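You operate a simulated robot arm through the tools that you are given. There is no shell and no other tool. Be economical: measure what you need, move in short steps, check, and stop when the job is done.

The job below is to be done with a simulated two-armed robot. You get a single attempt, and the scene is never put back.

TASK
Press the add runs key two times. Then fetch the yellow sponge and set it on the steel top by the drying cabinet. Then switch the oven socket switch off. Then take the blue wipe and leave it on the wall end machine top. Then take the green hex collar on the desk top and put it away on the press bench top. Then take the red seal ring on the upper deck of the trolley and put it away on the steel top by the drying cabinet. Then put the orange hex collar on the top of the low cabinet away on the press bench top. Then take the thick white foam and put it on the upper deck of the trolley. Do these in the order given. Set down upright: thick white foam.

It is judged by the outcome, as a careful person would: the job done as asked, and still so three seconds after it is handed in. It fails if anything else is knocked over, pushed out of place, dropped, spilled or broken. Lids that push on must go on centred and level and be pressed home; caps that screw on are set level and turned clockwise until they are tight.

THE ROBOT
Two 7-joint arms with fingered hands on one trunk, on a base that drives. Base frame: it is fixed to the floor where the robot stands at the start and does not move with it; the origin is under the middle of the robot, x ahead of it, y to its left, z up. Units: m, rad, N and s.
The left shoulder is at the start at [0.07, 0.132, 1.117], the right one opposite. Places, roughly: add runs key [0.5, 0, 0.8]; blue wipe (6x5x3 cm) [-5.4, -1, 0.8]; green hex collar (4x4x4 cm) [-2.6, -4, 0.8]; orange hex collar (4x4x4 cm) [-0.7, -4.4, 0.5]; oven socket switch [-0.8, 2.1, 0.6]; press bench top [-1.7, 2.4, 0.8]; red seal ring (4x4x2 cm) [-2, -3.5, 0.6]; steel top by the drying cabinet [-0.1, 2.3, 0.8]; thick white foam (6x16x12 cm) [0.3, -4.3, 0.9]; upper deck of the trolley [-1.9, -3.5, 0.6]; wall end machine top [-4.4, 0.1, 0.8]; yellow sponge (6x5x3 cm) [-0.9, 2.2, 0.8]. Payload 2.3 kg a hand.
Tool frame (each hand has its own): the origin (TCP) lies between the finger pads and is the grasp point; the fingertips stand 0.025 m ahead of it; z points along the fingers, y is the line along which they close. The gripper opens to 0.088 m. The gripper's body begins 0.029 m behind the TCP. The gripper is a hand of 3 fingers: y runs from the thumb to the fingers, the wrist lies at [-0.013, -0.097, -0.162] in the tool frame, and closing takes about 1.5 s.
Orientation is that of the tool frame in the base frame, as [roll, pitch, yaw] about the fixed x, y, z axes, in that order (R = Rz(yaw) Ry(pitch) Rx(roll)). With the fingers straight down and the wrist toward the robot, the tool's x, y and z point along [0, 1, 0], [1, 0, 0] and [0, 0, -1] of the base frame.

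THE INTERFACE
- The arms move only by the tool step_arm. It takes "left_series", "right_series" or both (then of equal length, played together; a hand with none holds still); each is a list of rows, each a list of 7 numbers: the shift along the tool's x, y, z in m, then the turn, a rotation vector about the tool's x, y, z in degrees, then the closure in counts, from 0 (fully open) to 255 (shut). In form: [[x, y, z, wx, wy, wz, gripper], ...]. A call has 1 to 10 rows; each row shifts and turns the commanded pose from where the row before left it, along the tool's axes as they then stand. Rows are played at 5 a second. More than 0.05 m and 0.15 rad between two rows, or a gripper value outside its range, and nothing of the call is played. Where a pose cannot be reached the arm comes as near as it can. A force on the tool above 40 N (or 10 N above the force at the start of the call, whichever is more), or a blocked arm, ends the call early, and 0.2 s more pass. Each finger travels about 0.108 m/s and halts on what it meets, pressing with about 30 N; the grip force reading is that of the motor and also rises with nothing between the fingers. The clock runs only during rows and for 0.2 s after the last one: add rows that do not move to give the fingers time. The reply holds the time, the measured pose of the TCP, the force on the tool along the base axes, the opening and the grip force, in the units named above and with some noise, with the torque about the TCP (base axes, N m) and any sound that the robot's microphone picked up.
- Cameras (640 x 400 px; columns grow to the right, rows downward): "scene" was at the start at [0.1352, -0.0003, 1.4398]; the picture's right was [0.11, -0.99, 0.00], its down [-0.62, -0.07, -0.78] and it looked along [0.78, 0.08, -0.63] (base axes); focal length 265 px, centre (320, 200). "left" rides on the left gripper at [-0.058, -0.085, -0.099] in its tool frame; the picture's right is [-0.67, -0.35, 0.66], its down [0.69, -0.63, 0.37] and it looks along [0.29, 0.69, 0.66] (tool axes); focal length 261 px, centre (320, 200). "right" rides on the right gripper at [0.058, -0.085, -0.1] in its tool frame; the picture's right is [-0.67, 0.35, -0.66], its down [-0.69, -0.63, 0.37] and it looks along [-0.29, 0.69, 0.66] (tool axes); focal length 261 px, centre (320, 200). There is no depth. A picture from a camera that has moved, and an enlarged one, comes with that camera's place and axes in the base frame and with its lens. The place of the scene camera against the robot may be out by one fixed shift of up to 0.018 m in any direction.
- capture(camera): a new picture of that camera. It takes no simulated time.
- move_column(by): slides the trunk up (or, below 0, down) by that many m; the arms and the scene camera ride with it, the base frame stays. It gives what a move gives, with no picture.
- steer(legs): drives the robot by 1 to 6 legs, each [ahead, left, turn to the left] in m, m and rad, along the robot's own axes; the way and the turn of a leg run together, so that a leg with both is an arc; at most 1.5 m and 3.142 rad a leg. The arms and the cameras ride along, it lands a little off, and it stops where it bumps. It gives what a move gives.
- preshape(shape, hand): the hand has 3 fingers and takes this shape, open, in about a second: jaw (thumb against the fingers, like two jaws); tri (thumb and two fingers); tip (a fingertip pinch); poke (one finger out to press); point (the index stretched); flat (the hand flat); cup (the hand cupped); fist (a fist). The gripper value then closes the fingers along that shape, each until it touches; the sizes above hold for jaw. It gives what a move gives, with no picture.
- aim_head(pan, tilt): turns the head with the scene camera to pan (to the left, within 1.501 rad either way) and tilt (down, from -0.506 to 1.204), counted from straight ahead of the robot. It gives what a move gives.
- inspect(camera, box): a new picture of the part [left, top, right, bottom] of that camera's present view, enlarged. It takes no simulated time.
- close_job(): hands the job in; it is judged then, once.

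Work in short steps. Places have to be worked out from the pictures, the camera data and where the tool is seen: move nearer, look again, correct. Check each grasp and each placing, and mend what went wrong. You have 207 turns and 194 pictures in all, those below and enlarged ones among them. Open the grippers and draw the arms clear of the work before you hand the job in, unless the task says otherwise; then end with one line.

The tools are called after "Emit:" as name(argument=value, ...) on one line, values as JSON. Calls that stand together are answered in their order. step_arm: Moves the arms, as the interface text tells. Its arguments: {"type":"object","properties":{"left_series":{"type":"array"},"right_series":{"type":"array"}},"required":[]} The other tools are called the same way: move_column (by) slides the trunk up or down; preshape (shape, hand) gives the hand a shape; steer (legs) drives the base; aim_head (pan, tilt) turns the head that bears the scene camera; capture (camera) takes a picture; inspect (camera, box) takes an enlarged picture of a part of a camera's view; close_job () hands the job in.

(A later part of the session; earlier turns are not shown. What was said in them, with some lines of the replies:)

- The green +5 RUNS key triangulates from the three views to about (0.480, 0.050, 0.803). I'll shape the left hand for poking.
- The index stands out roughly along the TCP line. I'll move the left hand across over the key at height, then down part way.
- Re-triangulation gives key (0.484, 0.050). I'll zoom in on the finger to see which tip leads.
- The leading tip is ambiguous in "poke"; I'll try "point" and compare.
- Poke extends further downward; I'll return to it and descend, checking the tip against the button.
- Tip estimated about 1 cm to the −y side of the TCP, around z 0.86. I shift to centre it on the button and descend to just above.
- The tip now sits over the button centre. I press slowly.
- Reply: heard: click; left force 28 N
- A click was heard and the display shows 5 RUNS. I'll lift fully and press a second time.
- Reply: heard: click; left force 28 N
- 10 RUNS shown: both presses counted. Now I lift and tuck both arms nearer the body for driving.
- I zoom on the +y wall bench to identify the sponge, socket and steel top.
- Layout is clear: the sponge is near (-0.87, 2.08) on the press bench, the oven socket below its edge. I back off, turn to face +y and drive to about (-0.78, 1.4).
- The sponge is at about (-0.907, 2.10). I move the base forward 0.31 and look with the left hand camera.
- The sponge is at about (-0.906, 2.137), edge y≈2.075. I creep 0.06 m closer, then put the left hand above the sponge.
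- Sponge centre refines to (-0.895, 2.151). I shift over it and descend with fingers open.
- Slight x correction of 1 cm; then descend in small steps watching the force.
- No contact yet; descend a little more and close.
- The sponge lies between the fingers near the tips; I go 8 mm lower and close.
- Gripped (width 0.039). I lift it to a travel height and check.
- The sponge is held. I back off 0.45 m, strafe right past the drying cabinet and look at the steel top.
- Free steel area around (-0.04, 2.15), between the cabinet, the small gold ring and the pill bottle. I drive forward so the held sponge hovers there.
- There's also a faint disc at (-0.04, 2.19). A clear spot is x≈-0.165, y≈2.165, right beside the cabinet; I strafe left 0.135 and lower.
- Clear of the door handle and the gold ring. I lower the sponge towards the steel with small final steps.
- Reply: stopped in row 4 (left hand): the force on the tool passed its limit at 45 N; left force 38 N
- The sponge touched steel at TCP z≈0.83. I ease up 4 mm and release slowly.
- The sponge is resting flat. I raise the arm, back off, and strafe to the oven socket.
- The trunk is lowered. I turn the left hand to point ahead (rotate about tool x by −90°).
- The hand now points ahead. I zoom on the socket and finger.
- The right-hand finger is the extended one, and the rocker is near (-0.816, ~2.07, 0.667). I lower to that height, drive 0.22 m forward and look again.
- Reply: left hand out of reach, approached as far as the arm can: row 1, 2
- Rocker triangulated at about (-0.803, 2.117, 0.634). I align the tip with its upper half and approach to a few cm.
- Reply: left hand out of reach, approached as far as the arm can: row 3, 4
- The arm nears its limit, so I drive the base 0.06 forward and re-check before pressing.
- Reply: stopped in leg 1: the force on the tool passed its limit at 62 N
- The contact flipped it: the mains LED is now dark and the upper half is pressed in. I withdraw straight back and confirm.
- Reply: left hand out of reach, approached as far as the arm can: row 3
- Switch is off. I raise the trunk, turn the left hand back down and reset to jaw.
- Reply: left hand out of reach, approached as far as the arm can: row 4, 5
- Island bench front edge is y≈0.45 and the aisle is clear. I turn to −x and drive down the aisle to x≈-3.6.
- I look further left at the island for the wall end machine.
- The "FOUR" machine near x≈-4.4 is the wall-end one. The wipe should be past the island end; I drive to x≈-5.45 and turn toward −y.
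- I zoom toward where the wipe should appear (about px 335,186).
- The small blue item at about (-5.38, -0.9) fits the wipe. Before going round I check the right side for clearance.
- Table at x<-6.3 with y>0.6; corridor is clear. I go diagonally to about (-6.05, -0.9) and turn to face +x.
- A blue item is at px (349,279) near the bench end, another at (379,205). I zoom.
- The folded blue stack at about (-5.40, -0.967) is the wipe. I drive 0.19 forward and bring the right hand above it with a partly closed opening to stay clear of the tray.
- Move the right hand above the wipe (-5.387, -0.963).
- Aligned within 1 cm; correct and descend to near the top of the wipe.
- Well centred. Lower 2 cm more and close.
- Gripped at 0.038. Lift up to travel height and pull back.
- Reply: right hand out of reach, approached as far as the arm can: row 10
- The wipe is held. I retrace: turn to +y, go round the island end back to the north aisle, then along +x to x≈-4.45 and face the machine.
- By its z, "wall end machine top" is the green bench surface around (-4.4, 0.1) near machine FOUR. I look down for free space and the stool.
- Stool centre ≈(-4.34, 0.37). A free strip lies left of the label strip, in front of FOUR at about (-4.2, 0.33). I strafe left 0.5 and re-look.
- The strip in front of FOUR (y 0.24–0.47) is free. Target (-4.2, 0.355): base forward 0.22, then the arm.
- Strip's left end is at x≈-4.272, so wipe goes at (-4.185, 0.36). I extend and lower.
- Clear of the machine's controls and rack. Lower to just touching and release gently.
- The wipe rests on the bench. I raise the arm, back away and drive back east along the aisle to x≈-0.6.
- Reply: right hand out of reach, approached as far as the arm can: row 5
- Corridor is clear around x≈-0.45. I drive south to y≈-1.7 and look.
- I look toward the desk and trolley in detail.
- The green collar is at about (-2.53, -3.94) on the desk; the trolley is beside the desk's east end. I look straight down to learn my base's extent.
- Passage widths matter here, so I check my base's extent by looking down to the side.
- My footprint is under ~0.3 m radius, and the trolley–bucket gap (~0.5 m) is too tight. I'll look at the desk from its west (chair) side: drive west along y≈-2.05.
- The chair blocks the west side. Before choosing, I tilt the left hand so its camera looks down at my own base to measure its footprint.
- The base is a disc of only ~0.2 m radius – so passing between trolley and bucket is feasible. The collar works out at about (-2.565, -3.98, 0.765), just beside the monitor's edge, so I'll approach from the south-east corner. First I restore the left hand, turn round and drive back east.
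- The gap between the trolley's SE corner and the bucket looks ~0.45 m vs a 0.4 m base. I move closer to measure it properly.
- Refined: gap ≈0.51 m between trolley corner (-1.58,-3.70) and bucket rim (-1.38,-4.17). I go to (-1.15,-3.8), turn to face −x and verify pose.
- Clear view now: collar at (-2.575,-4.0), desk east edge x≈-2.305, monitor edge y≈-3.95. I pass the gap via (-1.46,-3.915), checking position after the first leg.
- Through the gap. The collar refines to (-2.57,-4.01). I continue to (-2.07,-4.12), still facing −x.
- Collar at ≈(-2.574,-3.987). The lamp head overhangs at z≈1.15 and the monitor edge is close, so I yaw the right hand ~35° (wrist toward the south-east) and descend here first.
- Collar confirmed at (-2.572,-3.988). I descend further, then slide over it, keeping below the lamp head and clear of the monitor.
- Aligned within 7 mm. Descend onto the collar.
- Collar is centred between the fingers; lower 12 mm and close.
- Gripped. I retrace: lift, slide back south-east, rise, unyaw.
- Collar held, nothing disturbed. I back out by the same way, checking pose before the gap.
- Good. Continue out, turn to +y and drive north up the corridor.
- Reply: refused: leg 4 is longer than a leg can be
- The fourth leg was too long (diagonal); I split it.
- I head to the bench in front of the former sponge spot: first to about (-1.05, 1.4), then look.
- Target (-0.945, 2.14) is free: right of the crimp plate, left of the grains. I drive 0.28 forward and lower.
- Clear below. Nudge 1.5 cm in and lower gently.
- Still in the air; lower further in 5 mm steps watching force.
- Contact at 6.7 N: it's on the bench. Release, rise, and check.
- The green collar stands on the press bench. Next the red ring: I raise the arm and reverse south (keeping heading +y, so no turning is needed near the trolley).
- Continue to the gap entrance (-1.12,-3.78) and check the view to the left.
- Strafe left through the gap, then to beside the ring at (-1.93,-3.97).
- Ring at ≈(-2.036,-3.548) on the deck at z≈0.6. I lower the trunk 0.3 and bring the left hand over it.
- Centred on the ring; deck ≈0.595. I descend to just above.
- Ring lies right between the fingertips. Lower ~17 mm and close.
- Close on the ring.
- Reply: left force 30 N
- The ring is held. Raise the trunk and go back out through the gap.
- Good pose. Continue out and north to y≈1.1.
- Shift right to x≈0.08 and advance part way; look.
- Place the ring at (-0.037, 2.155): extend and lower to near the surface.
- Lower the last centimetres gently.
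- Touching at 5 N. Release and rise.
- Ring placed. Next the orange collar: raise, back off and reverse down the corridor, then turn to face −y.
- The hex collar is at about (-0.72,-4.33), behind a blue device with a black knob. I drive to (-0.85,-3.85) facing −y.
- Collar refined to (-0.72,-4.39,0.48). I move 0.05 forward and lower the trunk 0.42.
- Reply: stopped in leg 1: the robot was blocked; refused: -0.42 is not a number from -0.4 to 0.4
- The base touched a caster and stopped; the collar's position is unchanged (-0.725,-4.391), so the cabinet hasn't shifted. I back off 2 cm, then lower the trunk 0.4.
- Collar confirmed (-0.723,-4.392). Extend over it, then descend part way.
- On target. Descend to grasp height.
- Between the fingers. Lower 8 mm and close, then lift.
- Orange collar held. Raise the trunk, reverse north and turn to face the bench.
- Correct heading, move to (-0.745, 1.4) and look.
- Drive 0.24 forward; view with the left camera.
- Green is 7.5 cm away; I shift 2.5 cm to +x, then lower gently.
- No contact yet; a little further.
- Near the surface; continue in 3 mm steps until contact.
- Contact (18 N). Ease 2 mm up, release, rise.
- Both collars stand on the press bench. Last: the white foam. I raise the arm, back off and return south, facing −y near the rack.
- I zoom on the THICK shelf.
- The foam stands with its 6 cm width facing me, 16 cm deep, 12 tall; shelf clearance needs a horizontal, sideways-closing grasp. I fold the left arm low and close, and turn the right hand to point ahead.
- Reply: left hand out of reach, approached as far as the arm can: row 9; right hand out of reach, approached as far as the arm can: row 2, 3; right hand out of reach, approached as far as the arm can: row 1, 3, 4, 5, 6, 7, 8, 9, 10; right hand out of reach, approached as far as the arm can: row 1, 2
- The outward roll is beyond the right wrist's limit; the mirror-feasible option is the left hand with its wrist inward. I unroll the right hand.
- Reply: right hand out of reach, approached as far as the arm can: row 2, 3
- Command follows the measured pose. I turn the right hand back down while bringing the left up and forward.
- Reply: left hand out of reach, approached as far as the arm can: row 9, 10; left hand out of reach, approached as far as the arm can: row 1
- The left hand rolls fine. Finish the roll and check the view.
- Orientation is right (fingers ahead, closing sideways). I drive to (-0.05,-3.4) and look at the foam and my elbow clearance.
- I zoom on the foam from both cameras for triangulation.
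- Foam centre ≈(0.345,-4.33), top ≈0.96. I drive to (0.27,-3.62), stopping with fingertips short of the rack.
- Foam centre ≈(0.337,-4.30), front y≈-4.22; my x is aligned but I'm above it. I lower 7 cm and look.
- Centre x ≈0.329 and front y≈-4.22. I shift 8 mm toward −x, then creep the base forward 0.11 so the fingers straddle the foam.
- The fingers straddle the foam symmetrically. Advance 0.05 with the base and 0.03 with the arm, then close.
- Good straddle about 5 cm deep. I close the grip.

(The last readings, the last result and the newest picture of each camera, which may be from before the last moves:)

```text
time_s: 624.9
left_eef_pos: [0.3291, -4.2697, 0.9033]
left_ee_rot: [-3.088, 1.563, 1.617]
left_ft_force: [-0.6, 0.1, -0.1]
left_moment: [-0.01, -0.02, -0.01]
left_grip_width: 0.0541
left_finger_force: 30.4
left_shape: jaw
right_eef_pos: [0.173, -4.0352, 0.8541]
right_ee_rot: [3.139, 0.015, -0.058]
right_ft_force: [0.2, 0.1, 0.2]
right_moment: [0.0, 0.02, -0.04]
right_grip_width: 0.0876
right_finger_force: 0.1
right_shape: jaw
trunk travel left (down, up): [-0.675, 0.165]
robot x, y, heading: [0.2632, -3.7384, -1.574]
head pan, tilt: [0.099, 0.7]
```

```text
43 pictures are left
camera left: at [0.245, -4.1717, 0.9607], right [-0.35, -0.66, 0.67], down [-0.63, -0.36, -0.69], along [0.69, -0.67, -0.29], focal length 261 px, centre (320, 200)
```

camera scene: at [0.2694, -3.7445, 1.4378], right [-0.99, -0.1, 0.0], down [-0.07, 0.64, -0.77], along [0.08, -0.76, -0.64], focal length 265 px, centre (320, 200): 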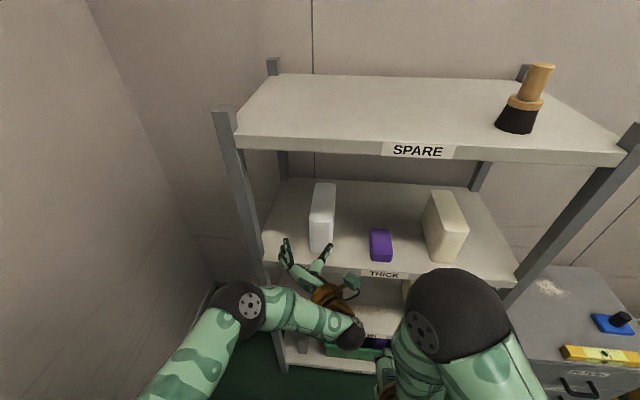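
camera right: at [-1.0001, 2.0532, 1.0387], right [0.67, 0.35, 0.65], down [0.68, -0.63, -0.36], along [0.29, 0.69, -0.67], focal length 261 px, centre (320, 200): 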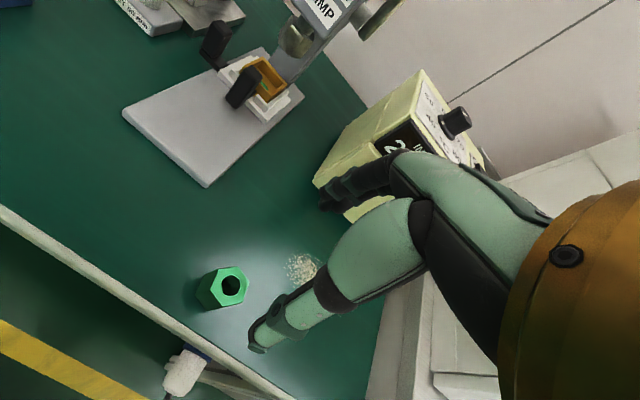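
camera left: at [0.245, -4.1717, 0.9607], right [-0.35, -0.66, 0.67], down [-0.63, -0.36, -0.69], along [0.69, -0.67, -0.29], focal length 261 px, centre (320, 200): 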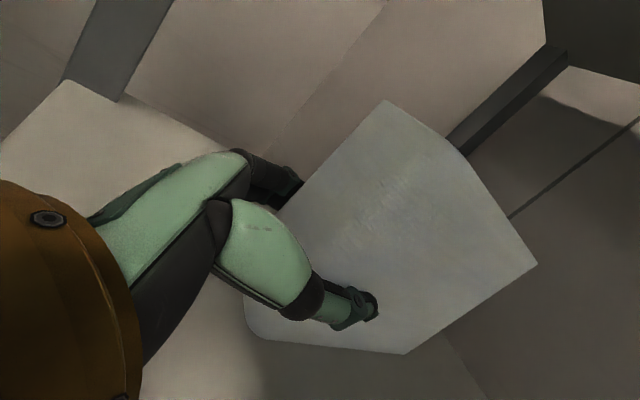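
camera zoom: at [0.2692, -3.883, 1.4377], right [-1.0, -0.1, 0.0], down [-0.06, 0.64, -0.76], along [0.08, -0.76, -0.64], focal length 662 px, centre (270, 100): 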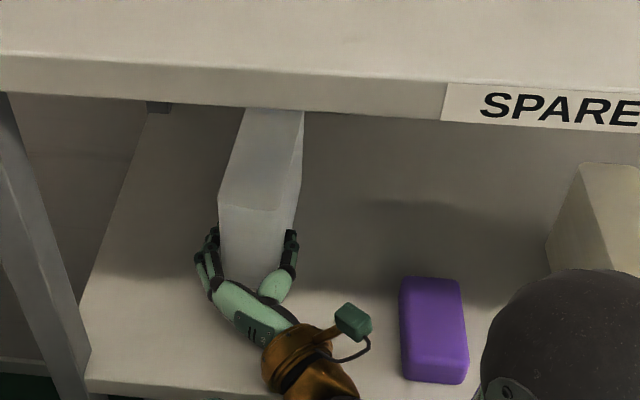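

Held at 0.054. Lift 3.5 cm (top stays below the upper shelf) and back straight out.

Emit:
step_arm(left_series=[[-0.015, 0, 0, 0, 0, 0, 255], [-0.02, 0, 0, 0, 0, 0, 255], [0, 0, 0, 0, 0, 0, 255]])

Emit:
steer(legs=[[-0.35, 0, 0]])

Emit:
capture(camera="scene")

Emit:
capture(camera="left")

```text
time_s: 625.7
left_eef_pos: [0.3287, -4.2715, 0.939]
left_ee_rot: [3.053, 1.564, 1.475]
left_ft_force: [-0.1, 0.5, 0.1]
left_moment: [0.02, 0.0, 0.01]
left_grip_width: 0.0537
left_finger_force: 29.9
left_shape: jaw
right_eef_pos: [0.1725, -4.0357, 0.8557]
right_ee_rot: [3.141, 0.015, -0.058]
right_ft_force: [0.4, 0.2, -0.4]
right_moment: [0.01, 0.0, 0.02]
right_grip_width: 0.0875
right_finger_force: 0.1
right_shape: jaw
trunk travel left (down, up): [-0.675, 0.165]
robot x, y, heading: [0.2645, -3.7386, -1.57]
head pan, tilt: [0.099, 0.7]
```

```text
time_s: 628.0
left_eef_pos: [0.3299, -3.9177, 0.94]
left_ee_rot: [-3.055, 1.564, 1.652]
left_ft_force: [0.9, -0.8, -1.4]
left_moment: [0.06, -0.03, -0.02]
left_grip_width: 0.0538
left_finger_force: 29.6
left_shape: jaw
right_eef_pos: [0.1724, -3.6831, 0.8546]
right_ee_rot: [-3.141, 0.015, -0.054]
right_ft_force: [0.4, 0.6, 0.9]
right_moment: [-0.01, 0.0, 0.01]
right_grip_width: 0.088
right_finger_force: 0.1
right_shape: jaw
trunk travel left (down, up): [-0.675, 0.165]
robot x, y, heading: [0.2586, -3.3855, -1.57]
head pan, tilt: [0.099, 0.7]
```

```text
42 pictures are left
camera scene: at [0.2691, -3.5306, 1.4376], right [-0.99, -0.1, 0.0], down [-0.07, 0.64, -0.76], along [0.08, -0.76, -0.65], focal length 265 px, centre (320, 200)
```

scene: 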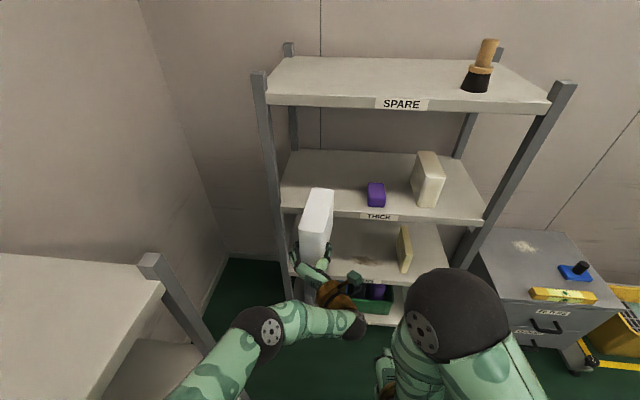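

```text
41 pictures are left
camera left: at [0.2463, -3.8191, 0.9962], right [-0.35, -0.66, 0.67], down [-0.63, -0.36, -0.69], along [0.69, -0.66, -0.29], focal length 261 px, centre (320, 200)
```

left: 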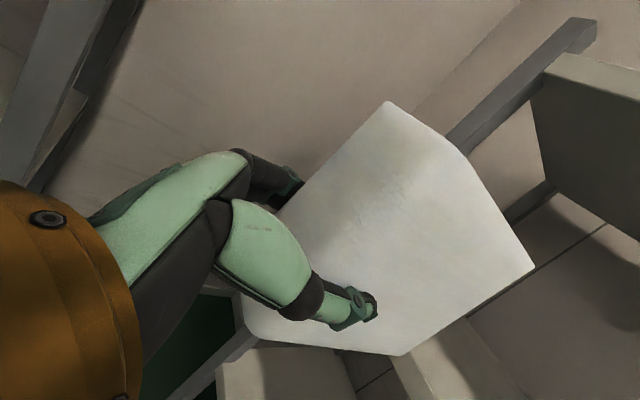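

Foam is held level. I lift the right hand out of the way, raise the trunk 0.12, back away and turn round in free space.

Emit:
step_arm(right_series=[[0, 0.03, -0.035, 0, 0, 0, 0], [0, 0.03, -0.035, 0, 0, 0, 0], [0, 0.03, -0.035, 0, 0, 0, 0], [0, 0.02, -0.045, 0, 0, 0, 0], [0, 0, -0.045, 0, 0, 0, 0], [0, 0, -0.045, 0, 0, 0, 0]])

Emit:
move_column(by=0.12)

Emit:
steer(legs=[[-0.5, 0, 0], [0, -0.7, 0], [0, 0, 3.14]])

```text
time_s: 629.4
left_eef_pos: [0.3279, -3.9168, 0.9401]
left_ee_rot: [2.599, 1.563, 1.02]
left_ft_force: [-0.5, 0.8, -0.9]
left_moment: [0.03, -0.02, 0.0]
left_grip_width: 0.0539
left_finger_force: 30.2
left_shape: jaw
right_eef_pos: [0.1747, -3.7792, 1.0689]
right_ee_rot: [-3.072, 0.006, -0.027]
right_ft_force: [-0.6, 0.6, 0.8]
right_moment: [0.03, -0.03, -0.01]
right_grip_width: 0.0878
right_finger_force: 0.1
right_shape: jaw
right hand out of reach, approached as far as the arm can: row 5, 6
trunk travel left (down, up): [-0.675, 0.165]
robot x, y, heading: [0.2584, -3.3841, -1.568]
head pan, tilt: [0.099, 0.7]
```

```text
time_s: 630.9
left_eef_pos: [0.3292, -3.9166, 1.0593]
left_ee_rot: [-3.07, 1.564, 1.636]
left_ft_force: [-0.8, -0.2, -0.1]
left_moment: [0.05, 0.01, -0.01]
left_grip_width: 0.0537
left_finger_force: 29.6
left_shape: jaw
right_eef_pos: [0.1753, -3.78, 1.19]
right_ee_rot: [-3.069, 0.01, -0.026]
right_ft_force: [0.4, 0.2, 0.3]
right_moment: [0.02, 0.03, -0.03]
right_grip_width: 0.0879
right_finger_force: 0.1
right_shape: jaw
trunk travel left (down, up): [-0.795, 0.045]
robot x, y, heading: [0.2597, -3.3835, -1.565]
head pan, tilt: [0.099, 0.7]
```

```text
time_s: 644.5
left_eef_pos: [-0.4837, -2.357, 1.0604]
left_ee_rot: [3.103, 1.563, -1.651]
left_ft_force: [-0.1, 0.2, -0.3]
left_moment: [-0.02, 0.03, 0.0]
left_grip_width: 0.0538
left_finger_force: 30.0
left_shape: jaw
right_eef_pos: [-0.3342, -2.499, 1.1888]
right_ee_rot: [-3.07, 0.011, 3.082]
right_ft_force: [1.3, 0.3, 0.1]
right_moment: [0.03, 0.02, 0.02]
right_grip_width: 0.0881
right_finger_force: 0.1
right_shape: jaw
trunk travel left (down, up): [-0.795, 0.045]
robot x, y, heading: [-0.4321, -2.8875, 1.538]
head pan, tilt: [0.099, 0.7]
```

Correct heading and go to the gap entrance.

Emit:
steer(legs=[[0, 0, 0.033], [-0.89, 0.7, 0]])

Emit:
aim_head(pan=1.0, tilt=0.85)

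Emit:
capture(camera="scene")

```text
time_s: 650.6
left_eef_pos: [-1.2093, -3.2319, 1.0596]
left_ee_rot: [2.938, 1.563, -1.787]
left_ft_force: [-0.7, 0.1, 0.0]
left_moment: [-0.02, -0.02, 0.05]
left_grip_width: 0.0534
left_finger_force: 30.1
left_shape: jaw
right_eef_pos: [-1.0564, -3.3698, 1.188]
right_ee_rot: [-3.069, 0.012, 3.109]
right_ft_force: [-0.5, 0.2, -0.2]
right_moment: [0.0, 0.01, -0.02]
right_grip_width: 0.0878
right_finger_force: 0.0
right_shape: jaw
trunk travel left (down, up): [-0.795, 0.045]
robot x, y, heading: [-1.1435, -3.7677, 1.571]
head pan, tilt: [0.099, 0.7]
```

```text
time_s: 651.8
left_eef_pos: [-1.21, -3.2326, 1.0593]
left_ee_rot: [3.105, 1.565, -1.621]
left_ft_force: [0.4, 0.0, 0.7]
left_moment: [-0.01, -0.02, -0.02]
left_grip_width: 0.0536
left_finger_force: 29.6
left_shape: jaw
right_eef_pos: [-1.0575, -3.3703, 1.188]
right_ee_rot: [-3.069, 0.012, 3.109]
right_ft_force: [-0.6, 0.5, 0.7]
right_moment: [-0.01, -0.02, -0.02]
right_grip_width: 0.0879
right_finger_force: 0.1
right_shape: jaw
trunk travel left (down, up): [-0.795, 0.045]
robot x, y, heading: [-1.1472, -3.7633, 1.567]
head pan, tilt: [1.0, 0.85]
```

```text
40 pictures are left
camera scene: at [-1.2105, -3.6823, 1.5455], right [0.54, 0.84, 0.0], down [0.63, -0.41, -0.66], along [-0.55, 0.36, -0.75], focal length 265 px, centre (320, 200)
```

scene: 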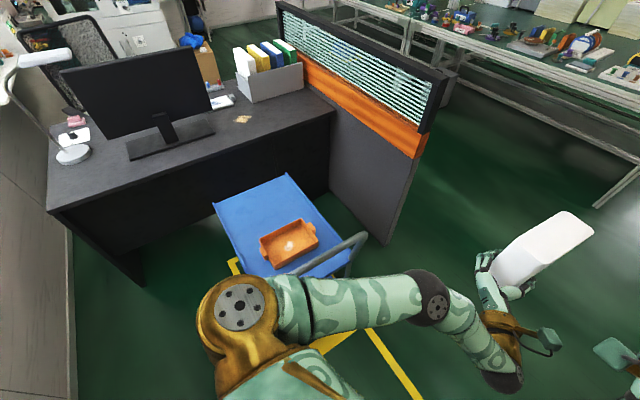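

Through the gap again: to (-1.46,-3.91), then (-1.93,-4.12).

Emit:
steer(legs=[[-0.147, 0.315, 0.003]])

Emit:
steer(legs=[[-0.1, 0.2, 0], [-0.11, 0.265, 0]])

Emit:
aim_head(pan=0.1, tilt=0.95)

Emit:
capture(camera="scene")

```text
time_s: 654.1
left_eef_pos: [-1.5187, -3.375, 1.0587]
left_ee_rot: [2.993, 1.563, -1.742]
left_ft_force: [-0.1, -0.1, -0.5]
left_moment: [-0.02, -0.01, -0.04]
left_grip_width: 0.0537
left_finger_force: 29.9
left_shape: jaw
right_eef_pos: [-1.3676, -3.5148, 1.1883]
right_ee_rot: [-3.067, 0.008, 3.1]
right_ft_force: [0.8, 0.1, -0.1]
right_moment: [0.0, -0.01, -0.03]
right_grip_width: 0.0878
right_finger_force: 0.0
right_shape: jaw
trunk travel left (down, up): [-0.795, 0.045]
robot x, y, heading: [-1.4568, -3.9096, 1.564]
head pan, tilt: [1.0, 0.85]
```

```text
time_s: 657.4
left_eef_pos: [-1.9834, -3.5813, 1.0584]
left_ee_rot: [2.737, 1.564, -2.001]
left_ft_force: [-0.1, -0.1, -1.1]
left_moment: [-0.03, 0.0, -0.01]
left_grip_width: 0.0537
left_finger_force: 29.8
left_shape: jaw
right_eef_pos: [-1.8312, -3.7206, 1.1893]
right_ee_rot: [-3.068, 0.008, 3.097]
right_ft_force: [-0.5, -0.1, -0.8]
right_moment: [0.01, 0.04, 0.02]
right_grip_width: 0.0879
right_finger_force: 0.1
right_shape: jaw
trunk travel left (down, up): [-0.795, 0.045]
robot x, y, heading: [-1.9252, -4.1171, 1.549]
head pan, tilt: [1.0, 0.85]
```

```text
time_s: 658.6
left_eef_pos: [-1.9843, -3.5821, 1.0593]
left_ee_rot: [2.988, 1.564, -1.75]
left_ft_force: [-0.7, -0.1, 0.2]
left_moment: [-0.04, -0.02, -0.01]
left_grip_width: 0.0537
left_finger_force: 29.2
left_shape: jaw
right_eef_pos: [-1.8338, -3.7215, 1.1889]
right_ee_rot: [-3.07, 0.01, 3.097]
right_ft_force: [-0.1, 0.6, -0.2]
right_moment: [0.02, -0.02, 0.0]
right_grip_width: 0.0879
right_finger_force: 0.0
right_shape: jaw
trunk travel left (down, up): [-0.795, 0.045]
robot x, y, heading: [-1.9248, -4.113, 1.555]
head pan, tilt: [0.099, 0.949]
```

```text
39 pictures are left
camera scene: at [-1.932, -4.0021, 1.5379], right [1.0, 0.08, 0.0], down [0.07, -0.81, -0.58], along [-0.05, 0.58, -0.81], focal length 265 px, centre (320, 200)
```

scene: 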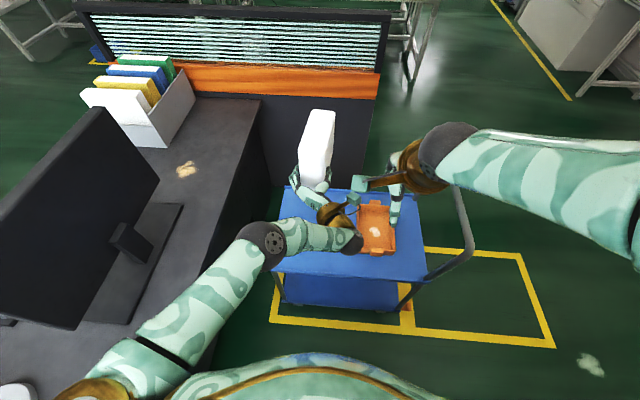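

All clear. I lower the trunk 0.33 so the foam hovers just over the deck.

Emit:
move_column(by=-0.33)

Emit:
capture(camera="scene")

Emit:
capture(camera="right")

Emit:
capture(camera="left")

```text
time_s: 661.8
left_eef_pos: [-1.9845, -3.5823, 0.7299]
left_ee_rot: [3.115, 1.565, -1.624]
left_ft_force: [-0.4, 0.3, -0.5]
left_moment: [-0.02, -0.02, 0.01]
left_grip_width: 0.0534
left_finger_force: 30.1
left_shape: jaw
right_eef_pos: [-1.8338, -3.7221, 0.8586]
right_ee_rot: [-3.07, 0.01, 3.097]
right_ft_force: [0.1, -0.5, 0.4]
right_moment: [-0.01, -0.01, 0.01]
right_grip_width: 0.0875
right_finger_force: 0.0
right_shape: jaw
trunk travel left (down, up): [-0.465, 0.375]
robot x, y, heading: [-1.9239, -4.1136, 1.554]
head pan, tilt: [0.099, 0.949]
```

```text
38 pictures are left
camera scene: at [-1.9322, -4.0024, 1.208], right [1.0, 0.08, 0.0], down [0.07, -0.81, -0.58], along [-0.05, 0.58, -0.81], focal length 265 px, centre (320, 200)
```

scene: 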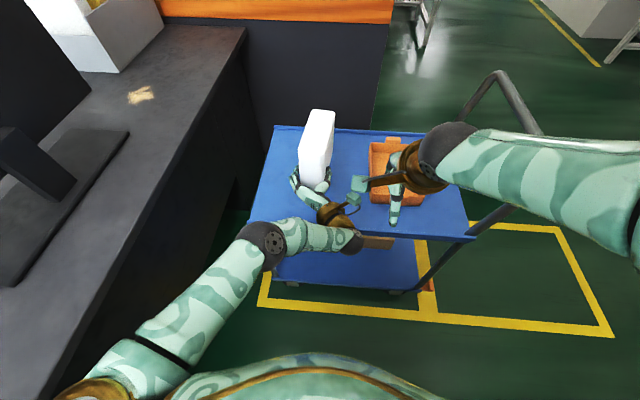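

```text
37 pictures are left
camera right: at [-1.8963, -3.7967, 0.9635], right [0.68, 0.36, 0.64], down [0.66, -0.68, -0.31], along [0.32, 0.63, -0.71], focal length 261 px, centre (320, 200)
```

right: 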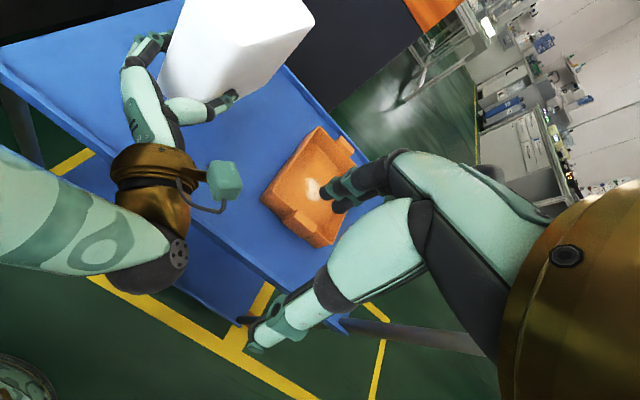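

```text
36 pictures are left
camera left: at [-1.9013, -3.6836, 0.7866], right [0.37, 0.65, 0.67], down [0.64, 0.34, -0.69], along [-0.68, 0.68, -0.29], focal length 261 px, centre (320, 200)
```

left: 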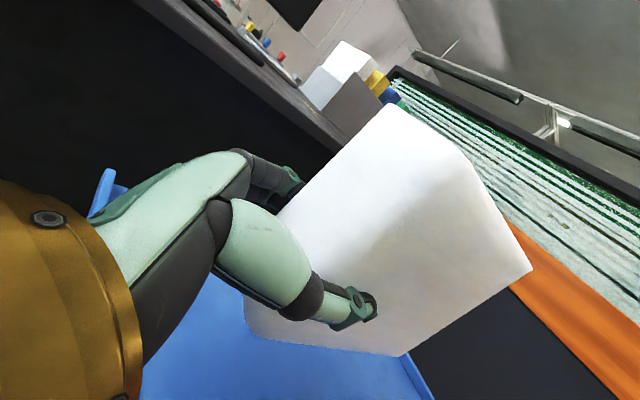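

The wrist ring must stay outside the deck's rim, so I pull back 1.2 cm and lower further with the trunk.

Emit:
step_arm(left_series=[[0, 0, -0.012, 0, 0, 0, 255], [0, 0, 0, 0, 0, 0, 255]])

Emit:
move_column(by=-0.05)

Emit:
capture(camera="right")

```text
time_s: 662.4
left_eef_pos: [-1.9855, -3.5944, 0.7299]
left_ee_rot: [-2.842, 1.564, -1.297]
left_ft_force: [0.9, 0.1, 0.6]
left_moment: [-0.05, 0.01, -0.04]
left_grip_width: 0.0535
left_finger_force: 30.1
left_shape: jaw
right_eef_pos: [-1.8345, -3.7215, 0.859]
right_ee_rot: [-3.07, 0.01, 3.096]
right_ft_force: [0.5, 0.1, 0.4]
right_moment: [0.03, -0.02, -0.03]
right_grip_width: 0.0877
right_finger_force: 0.0
right_shape: jaw
trunk travel left (down, up): [-0.465, 0.375]
robot x, y, heading: [-1.9258, -4.1118, 1.558]
head pan, tilt: [0.099, 0.949]
```

```text
time_s: 663.4
left_eef_pos: [-1.9856, -3.5933, 0.6798]
left_ee_rot: [2.921, 1.564, -1.82]
left_ft_force: [-0.3, -0.7, -1.2]
left_moment: [-0.07, 0.0, -0.03]
left_grip_width: 0.0536
left_finger_force: 30.0
left_shape: jaw
right_eef_pos: [-1.8335, -3.7209, 0.8089]
right_ee_rot: [-3.071, 0.011, 3.097]
right_ft_force: [0.5, -0.2, -0.1]
right_moment: [-0.03, 0.03, 0.01]
right_grip_width: 0.0882
right_finger_force: 0.1
right_shape: jaw
trunk travel left (down, up): [-0.415, 0.425]
robot x, y, heading: [-1.9289, -4.114, 1.555]
head pan, tilt: [0.099, 0.949]
```

```text
35 pictures are left
camera right: at [-1.8963, -3.7968, 0.9134], right [0.68, 0.36, 0.64], down [0.66, -0.68, -0.31], along [0.32, 0.63, -0.71], focal length 261 px, centre (320, 200)
```

right: 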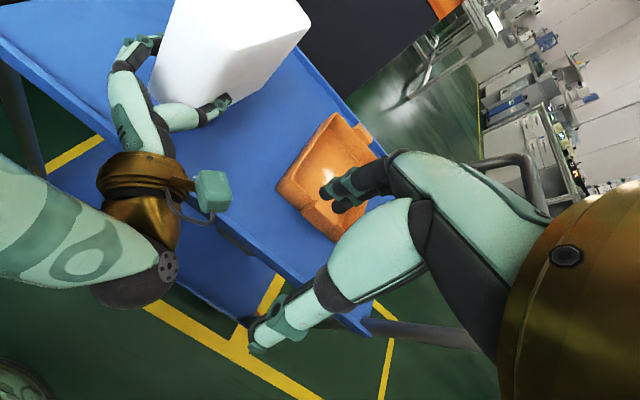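

Lower another centimetre, watching force.

Emit:
move_column(by=-0.01)

Emit:
move_column(by=-0.005)

Emit:
inspect(camera="right", box=[60, 0, 320, 260])

```text
time_s: 663.9
left_eef_pos: [-1.985, -3.594, 0.6688]
left_ee_rot: [-2.799, 1.566, -1.256]
left_ft_force: [-0.2, -0.3, -0.2]
left_moment: [-0.05, 0.0, -0.01]
left_grip_width: 0.0535
left_finger_force: 30.1
left_shape: jaw
right_eef_pos: [-1.8332, -3.7212, 0.7996]
right_ee_rot: [-3.07, 0.011, 3.098]
right_ft_force: [0.6, -0.1, -0.4]
right_moment: [0.0, -0.02, 0.0]
right_grip_width: 0.0881
right_finger_force: 0.1
right_shape: jaw
trunk travel left (down, up): [-0.405, 0.435]
robot x, y, heading: [-1.9269, -4.1169, 1.551]
head pan, tilt: [0.099, 0.949]
```

```text
time_s: 664.5
left_eef_pos: [-1.9835, -3.5934, 0.6645]
left_ee_rot: [-2.874, 1.564, -1.329]
left_ft_force: [0.7, 0.1, 0.2]
left_moment: [-0.01, 0.0, 0.0]
left_grip_width: 0.0537
left_finger_force: 29.2
left_shape: jaw
right_eef_pos: [-1.8342, -3.7205, 0.7947]
right_ee_rot: [-3.071, 0.01, 3.096]
right_ft_force: [0.2, 0.6, -0.3]
right_moment: [-0.01, 0.0, 0.02]
right_grip_width: 0.088
right_finger_force: 0.1
right_shape: jaw
trunk travel left (down, up): [-0.4, 0.44]
robot x, y, heading: [-1.9265, -4.1134, 1.549]
head pan, tilt: [0.099, 0.949]
```

```text
1.54 times, centred on (190, 130) of right
camera zoom: at [-1.8963, -3.7968, 0.8984], right [0.68, 0.36, 0.64], down [0.66, -0.68, -0.31], along [0.32, 0.63, -0.71], focal length 401 px, centre (520, 308)
```

zoom: 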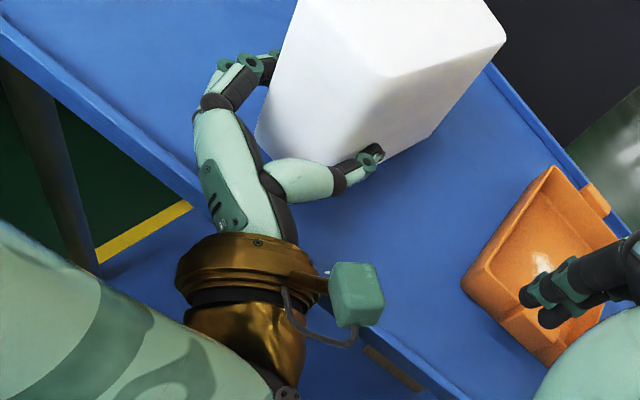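

Emit:
move_column(by=-0.005)

Emit:
move_column(by=-0.004)

```text
time_s: 665.0
left_eef_pos: [-1.9847, -3.5941, 0.6597]
left_ee_rot: [-3.108, 1.564, -1.563]
left_ft_force: [0.0, 0.6, -0.7]
left_moment: [0.0, 0.02, 0.03]
left_grip_width: 0.0536
left_finger_force: 30.5
left_shape: jaw
right_eef_pos: [-1.8345, -3.7215, 0.7884]
right_ee_rot: [-3.07, 0.011, 3.097]
right_ft_force: [0.0, 0.2, 0.3]
right_moment: [0.0, -0.01, -0.01]
right_grip_width: 0.0879
right_finger_force: 0.1
right_shape: jaw
trunk travel left (down, up): [-0.395, 0.445]
robot x, y, heading: [-1.9283, -4.1128, 1.554]
head pan, tilt: [0.099, 0.949]
```

```text
time_s: 665.5
left_eef_pos: [-1.9847, -3.594, 0.6549]
left_ee_rot: [-3.058, 1.563, -1.512]
left_ft_force: [1.1, 0.2, -0.3]
left_moment: [-0.01, 0.0, 0.0]
left_grip_width: 0.0538
left_finger_force: 29.8
left_shape: jaw
right_eef_pos: [-1.8334, -3.7205, 0.785]
right_ee_rot: [-3.07, 0.012, 3.096]
right_ft_force: [0.1, -0.2, 0.2]
right_moment: [0.01, 0.01, 0.01]
right_grip_width: 0.0876
right_finger_force: 0.1
right_shape: jaw
trunk travel left (down, up): [-0.391, 0.449]
robot x, y, heading: [-1.9263, -4.1139, 1.556]
head pan, tilt: [0.099, 0.949]
```

No contact yet; check clearance visually then continue.

Emit:
move_column(by=-0.004)

Emit:
inspect(camera="right", box=[60, 0, 320, 260])

Emit:
inspect(camera="scene", box=[240, 90, 480, 280])

```text
time_s: 666.1
left_eef_pos: [-1.9859, -3.5945, 0.6506]
left_ee_rot: [-3.132, 1.564, -1.587]
left_ft_force: [-0.5, 0.1, -1.0]
left_moment: [0.01, -0.04, 0.04]
left_grip_width: 0.0538
left_finger_force: 30.4
left_shape: jaw
right_eef_pos: [-1.8329, -3.7215, 0.7807]
right_ee_rot: [-3.07, 0.01, 3.096]
right_ft_force: [-0.5, -0.2, 0.3]
right_moment: [-0.03, -0.01, -0.02]
right_grip_width: 0.0877
right_finger_force: 0.0
right_shape: jaw
trunk travel left (down, up): [-0.387, 0.453]
robot x, y, heading: [-1.9245, -4.1129, 1.55]
head pan, tilt: [0.099, 0.949]
```

```text
1.54 times, centred on (190, 130) of right
camera zoom: at [-1.8963, -3.7968, 0.8854], right [0.68, 0.36, 0.64], down [0.66, -0.68, -0.31], along [0.32, 0.63, -0.71], focal length 401 px, centre (520, 308)
```

zoom: 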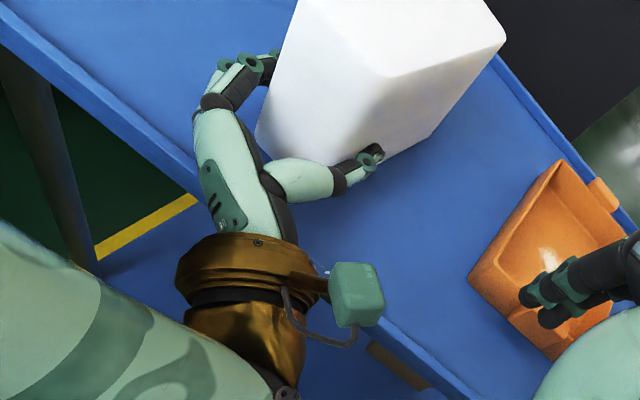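

```text
2.11 times, centred on (360, 185) of scene
camera zoom: at [-1.9322, -4.0024, 1.1299], right [1.0, 0.08, 0.0], down [0.07, -0.81, -0.58], along [-0.05, 0.58, -0.81], focal length 557 px, centre (236, 232)
```

zoom: 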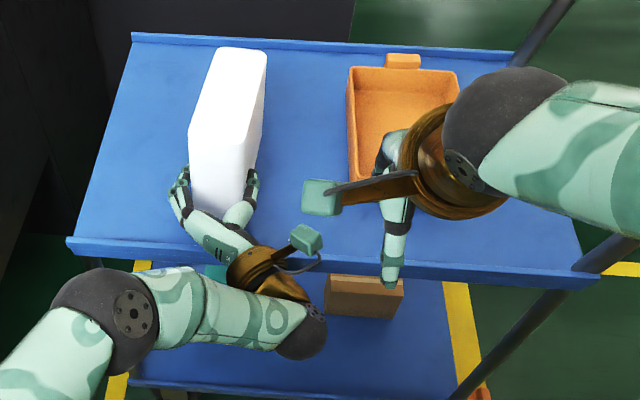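

Emit:
move_column(by=-0.004)

Emit:
move_column(by=-0.003)

```text
time_s: 666.6
left_eef_pos: [-1.9846, -3.5925, 0.6476]
left_ee_rot: [2.992, 1.564, -1.748]
left_ft_force: [-0.9, 0.7, -1.2]
left_moment: [-0.02, 0.0, -0.02]
left_grip_width: 0.0535
left_finger_force: 29.8
left_shape: jaw
right_eef_pos: [-1.8337, -3.7208, 0.7762]
right_ee_rot: [-3.07, 0.01, 3.097]
right_ft_force: [-0.2, -0.2, 0.1]
right_moment: [-0.01, 0.03, 0.0]
right_grip_width: 0.0879
right_finger_force: 0.1
right_shape: jaw
trunk travel left (down, up): [-0.383, 0.457]
robot x, y, heading: [-1.9258, -4.1157, 1.547]
head pan, tilt: [0.099, 0.949]
```

```text
time_s: 667.1
left_eef_pos: [-1.9841, -3.5939, 0.6441]
left_ee_rot: [-3.032, 1.566, -1.488]
left_ft_force: [-0.6, 0.7, -0.3]
left_moment: [-0.03, 0.03, 0.02]
left_grip_width: 0.0535
left_finger_force: 30.2
left_shape: jaw
right_eef_pos: [-1.8331, -3.721, 0.7742]
right_ee_rot: [-3.07, 0.01, 3.098]
right_ft_force: [0.2, -0.4, 0.1]
right_moment: [-0.01, 0.0, 0.0]
right_grip_width: 0.0877
right_finger_force: 0.2
right_shape: jaw
trunk travel left (down, up): [-0.38, 0.46]
robot x, y, heading: [-1.9303, -4.1155, 1.557]
head pan, tilt: [0.099, 0.949]
```

Emit:
move_column(by=-0.003)

Emit:
move_column(by=-0.003)

Emit:
inspect(camera="left", box=[180, 220, 460, 400])

```text
time_s: 667.6
left_eef_pos: [-1.9863, -3.5945, 0.6413]
left_ee_rot: [-2.773, 1.567, -1.228]
left_ft_force: [-0.2, 0.1, 3.7]
left_moment: [0.05, 0.02, -0.01]
left_grip_width: 0.0537
left_finger_force: 30.1
left_shape: jaw
right_eef_pos: [-1.8349, -3.7216, 0.7704]
right_ee_rot: [-3.069, 0.01, 3.098]
right_ft_force: [0.4, -0.1, -0.8]
right_moment: [0.02, 0.0, 0.01]
right_grip_width: 0.0876
right_finger_force: 0.0
right_shape: jaw
trunk travel left (down, up): [-0.377, 0.463]
robot x, y, heading: [-1.9271, -4.1126, 1.552]
head pan, tilt: [0.099, 0.949]
```

```text
time_s: 668.2
left_eef_pos: [-1.985, -3.5945, 0.6402]
left_ee_rot: [2.127, 1.569, -2.612]
left_ft_force: [-0.5, 3.8, 10.6]
left_moment: [0.22, 0.19, -0.02]
left_grip_width: 0.0534
left_finger_force: 29.5
left_shape: jaw
right_eef_pos: [-1.8333, -3.7219, 0.7686]
right_ee_rot: [-3.072, 0.009, 3.096]
right_ft_force: [0.0, -0.2, -0.2]
right_moment: [-0.03, 0.0, 0.0]
right_grip_width: 0.0879
right_finger_force: 0.1
right_shape: jaw
trunk travel left (down, up): [-0.374, 0.466]
robot x, y, heading: [-1.9257, -4.1161, 1.553]
head pan, tilt: [0.099, 0.949]
```

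```text
2.22 times, centred on (320, 310) of left
camera zoom: at [-1.9017, -3.6966, 0.6972], right [0.37, 0.65, 0.67], down [0.64, 0.35, -0.69], along [-0.68, 0.68, -0.28], focal length 579 px, centre (320, -44)
```

zoom: 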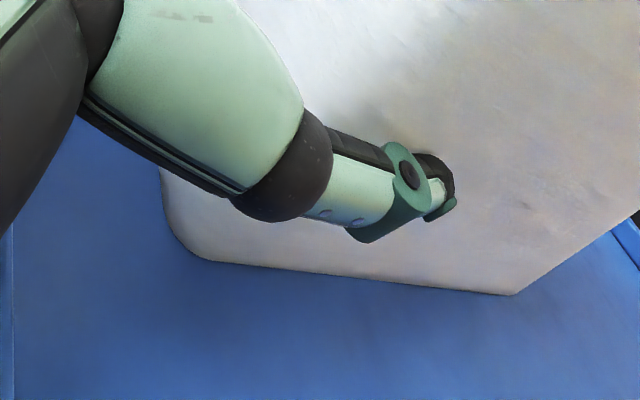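

The foam rests on the deck (≈10 N). Open slowly and withdraw straight back.

Emit:
step_arm(left_series=[[-0.001, 0, 0, 0, 0, 0, 200], [0, 0, 0, 0, 0, 0, 150], [0, 0, 0, 0, 0, 0, 100], [0, 0, 0, 0, 0, 0, 50], [0, 0, 0, 0, 0, 0, 0], [0, 0, 0, 0, 0, 0, 0], [0, 0, 0, 0, 0, 0, 0], [0, 0, 0, 0, 0, 0, 0]])

Emit:
inspect(camera="scene", box=[240, 90, 480, 280])

```text
time_s: 670.0
left_eef_pos: [-1.9845, -3.5939, 0.6405]
left_ee_rot: [-3.029, 1.564, -1.485]
left_ft_force: [-0.8, -1.0, 1.0]
left_moment: [-0.02, -0.03, 0.02]
left_grip_width: 0.0876
left_finger_force: 0.0
left_shape: jaw
right_eef_pos: [-1.8342, -3.721, 0.7673]
right_ee_rot: [-3.07, 0.011, 3.096]
right_ft_force: [0.4, 0.1, 0.7]
right_moment: [-0.01, 0.0, -0.02]
right_grip_width: 0.0878
right_finger_force: 0.0
right_shape: jaw
trunk travel left (down, up): [-0.374, 0.466]
robot x, y, heading: [-1.9298, -4.1173, 1.55]
head pan, tilt: [0.099, 0.949]
```

```text
2.11 times, centred on (360, 185) of scene
camera zoom: at [-1.9322, -4.0025, 1.117], right [1.0, 0.08, 0.0], down [0.07, -0.81, -0.58], along [-0.05, 0.58, -0.81], focal length 557 px, centre (236, 232)
```

zoom: 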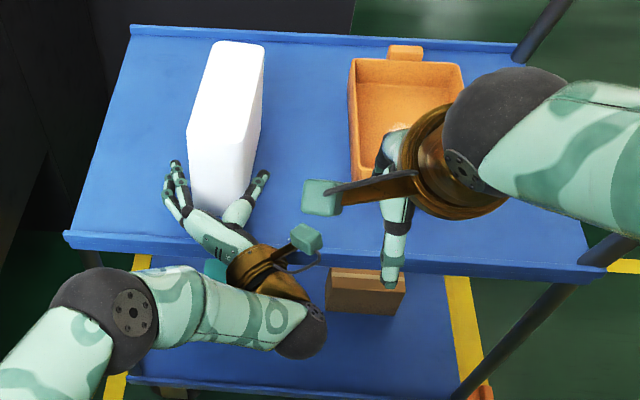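

Foam stands free. Back the base away 0.16 m, then raise the trunk.

Emit:
move_column(by=0.008)

Emit:
steer(legs=[[-0.17, 0, 0]])

Emit:
move_column(by=0.36)

Emit:
capture(camera="scene")

```text
time_s: 670.5
left_eef_pos: [-1.9855, -3.5932, 0.6466]
left_ee_rot: [3.049, 1.564, -1.69]
left_ft_force: [0.4, 0.4, -0.3]
left_moment: [0.01, -0.01, -0.04]
left_grip_width: 0.0875
left_finger_force: 0.1
left_shape: jaw
right_eef_pos: [-1.834, -3.7211, 0.7759]
right_ee_rot: [-3.07, 0.009, 3.098]
right_ft_force: [-0.5, -0.1, 0.4]
right_moment: [0.01, 0.03, -0.01]
right_grip_width: 0.0877
right_finger_force: 0.0
right_shape: jaw
trunk travel left (down, up): [-0.382, 0.458]
robot x, y, heading: [-1.9293, -4.1153, 1.554]
head pan, tilt: [0.099, 0.949]
```

```text
time_s: 672.0
left_eef_pos: [-1.9866, -3.7618, 0.6474]
left_ee_rot: [-2.807, 1.566, -1.267]
left_ft_force: [0.4, -0.1, 0.3]
left_moment: [-0.03, -0.02, 0.0]
left_grip_width: 0.0876
left_finger_force: 0.2
left_shape: jaw
right_eef_pos: [-1.8347, -3.889, 0.7766]
right_ee_rot: [-3.069, 0.01, 3.093]
right_ft_force: [0.1, -0.8, 0.1]
right_moment: [0.03, 0.02, -0.01]
right_grip_width: 0.0877
right_finger_force: 0.1
right_shape: jaw
trunk travel left (down, up): [-0.382, 0.458]
robot x, y, heading: [-1.9286, -4.2822, 1.553]
head pan, tilt: [0.099, 0.949]
```

```text
time_s: 675.5
left_eef_pos: [-1.9856, -3.7621, 1.0071]
left_ee_rot: [3.0, 1.566, -1.744]
left_ft_force: [0.4, 0.0, 0.4]
left_moment: [0.0, -0.03, -0.01]
left_grip_width: 0.0878
left_finger_force: 0.2
left_shape: jaw
right_eef_pos: [-1.8353, -3.8898, 1.1352]
right_ee_rot: [-3.071, 0.01, 3.094]
right_ft_force: [0.0, -0.4, 0.7]
right_moment: [0.0, -0.03, -0.01]
right_grip_width: 0.0874
right_finger_force: 0.1
right_shape: jaw
trunk travel left (down, up): [-0.742, 0.098]
robot x, y, heading: [-1.9277, -4.2818, 1.549]
head pan, tilt: [0.099, 0.949]
```

```text
29 pictures are left
camera scene: at [-1.9348, -4.1712, 1.4849], right [1.0, 0.08, 0.0], down [0.06, -0.81, -0.58], along [-0.05, 0.58, -0.81], focal length 265 px, centre (320, 200)
```

scene: 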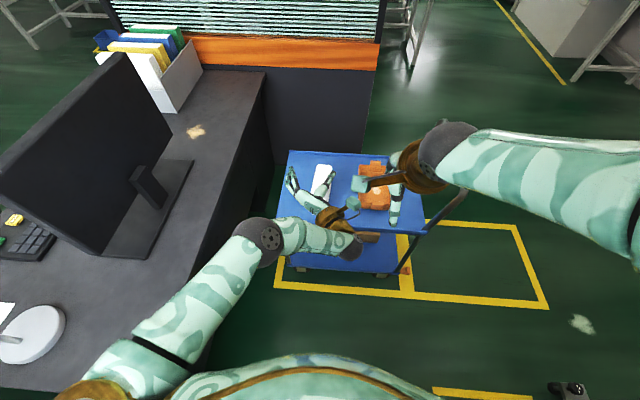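

One last check of the foam's stance.

Emit:
inspect(camera="scene", box=[270, 140, 440, 280])

Emit:
capture(camera="left")

```text
2.86 times, centred on (355, 210) of scene
camera zoom: at [-1.9348, -4.1712, 1.4849], right [1.0, 0.08, 0.0], down [0.06, -0.81, -0.58], along [-0.05, 0.58, -0.81], focal length 756 px, centre (220, 171)
```

zoom: 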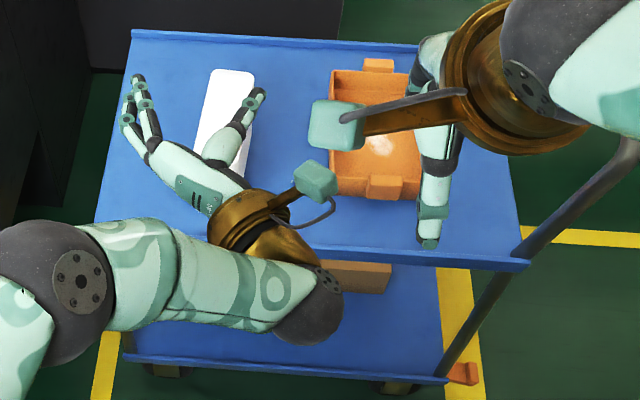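

```text
27 pictures are left
camera left: at [-1.9036, -3.8642, 1.0647], right [0.37, 0.65, 0.67], down [0.64, 0.34, -0.69], along [-0.67, 0.68, -0.29], focal length 261 px, centre (320, 200)
```

left: 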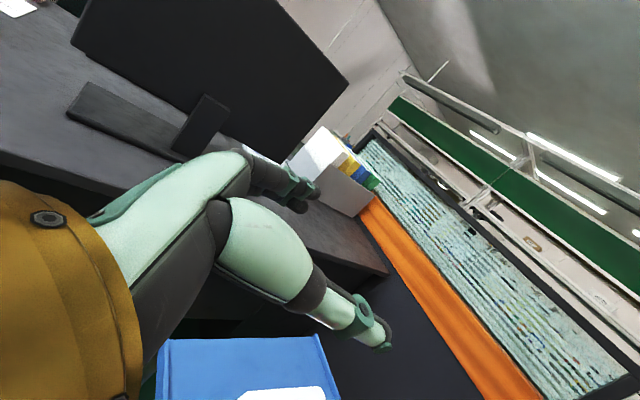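

The foam stands upright on the upper deck, both hands are open and the arms are clear. I'm handing the job in.

Emit:
close_job()

```text
The job is handed in.
```

All eight steps were done in the order given: the runs display reads 10, the oven socket is off, the five items are at their set places, and the white foam stands upright on the trolley's upper deck. My base bumped a caster of the low cabinet once while I was fetching the orange collar; nothing looked displaced in the pictures after. I took "wall end machine top" to be the green bench surface beside machine FOUR, and the blue wipe is there.
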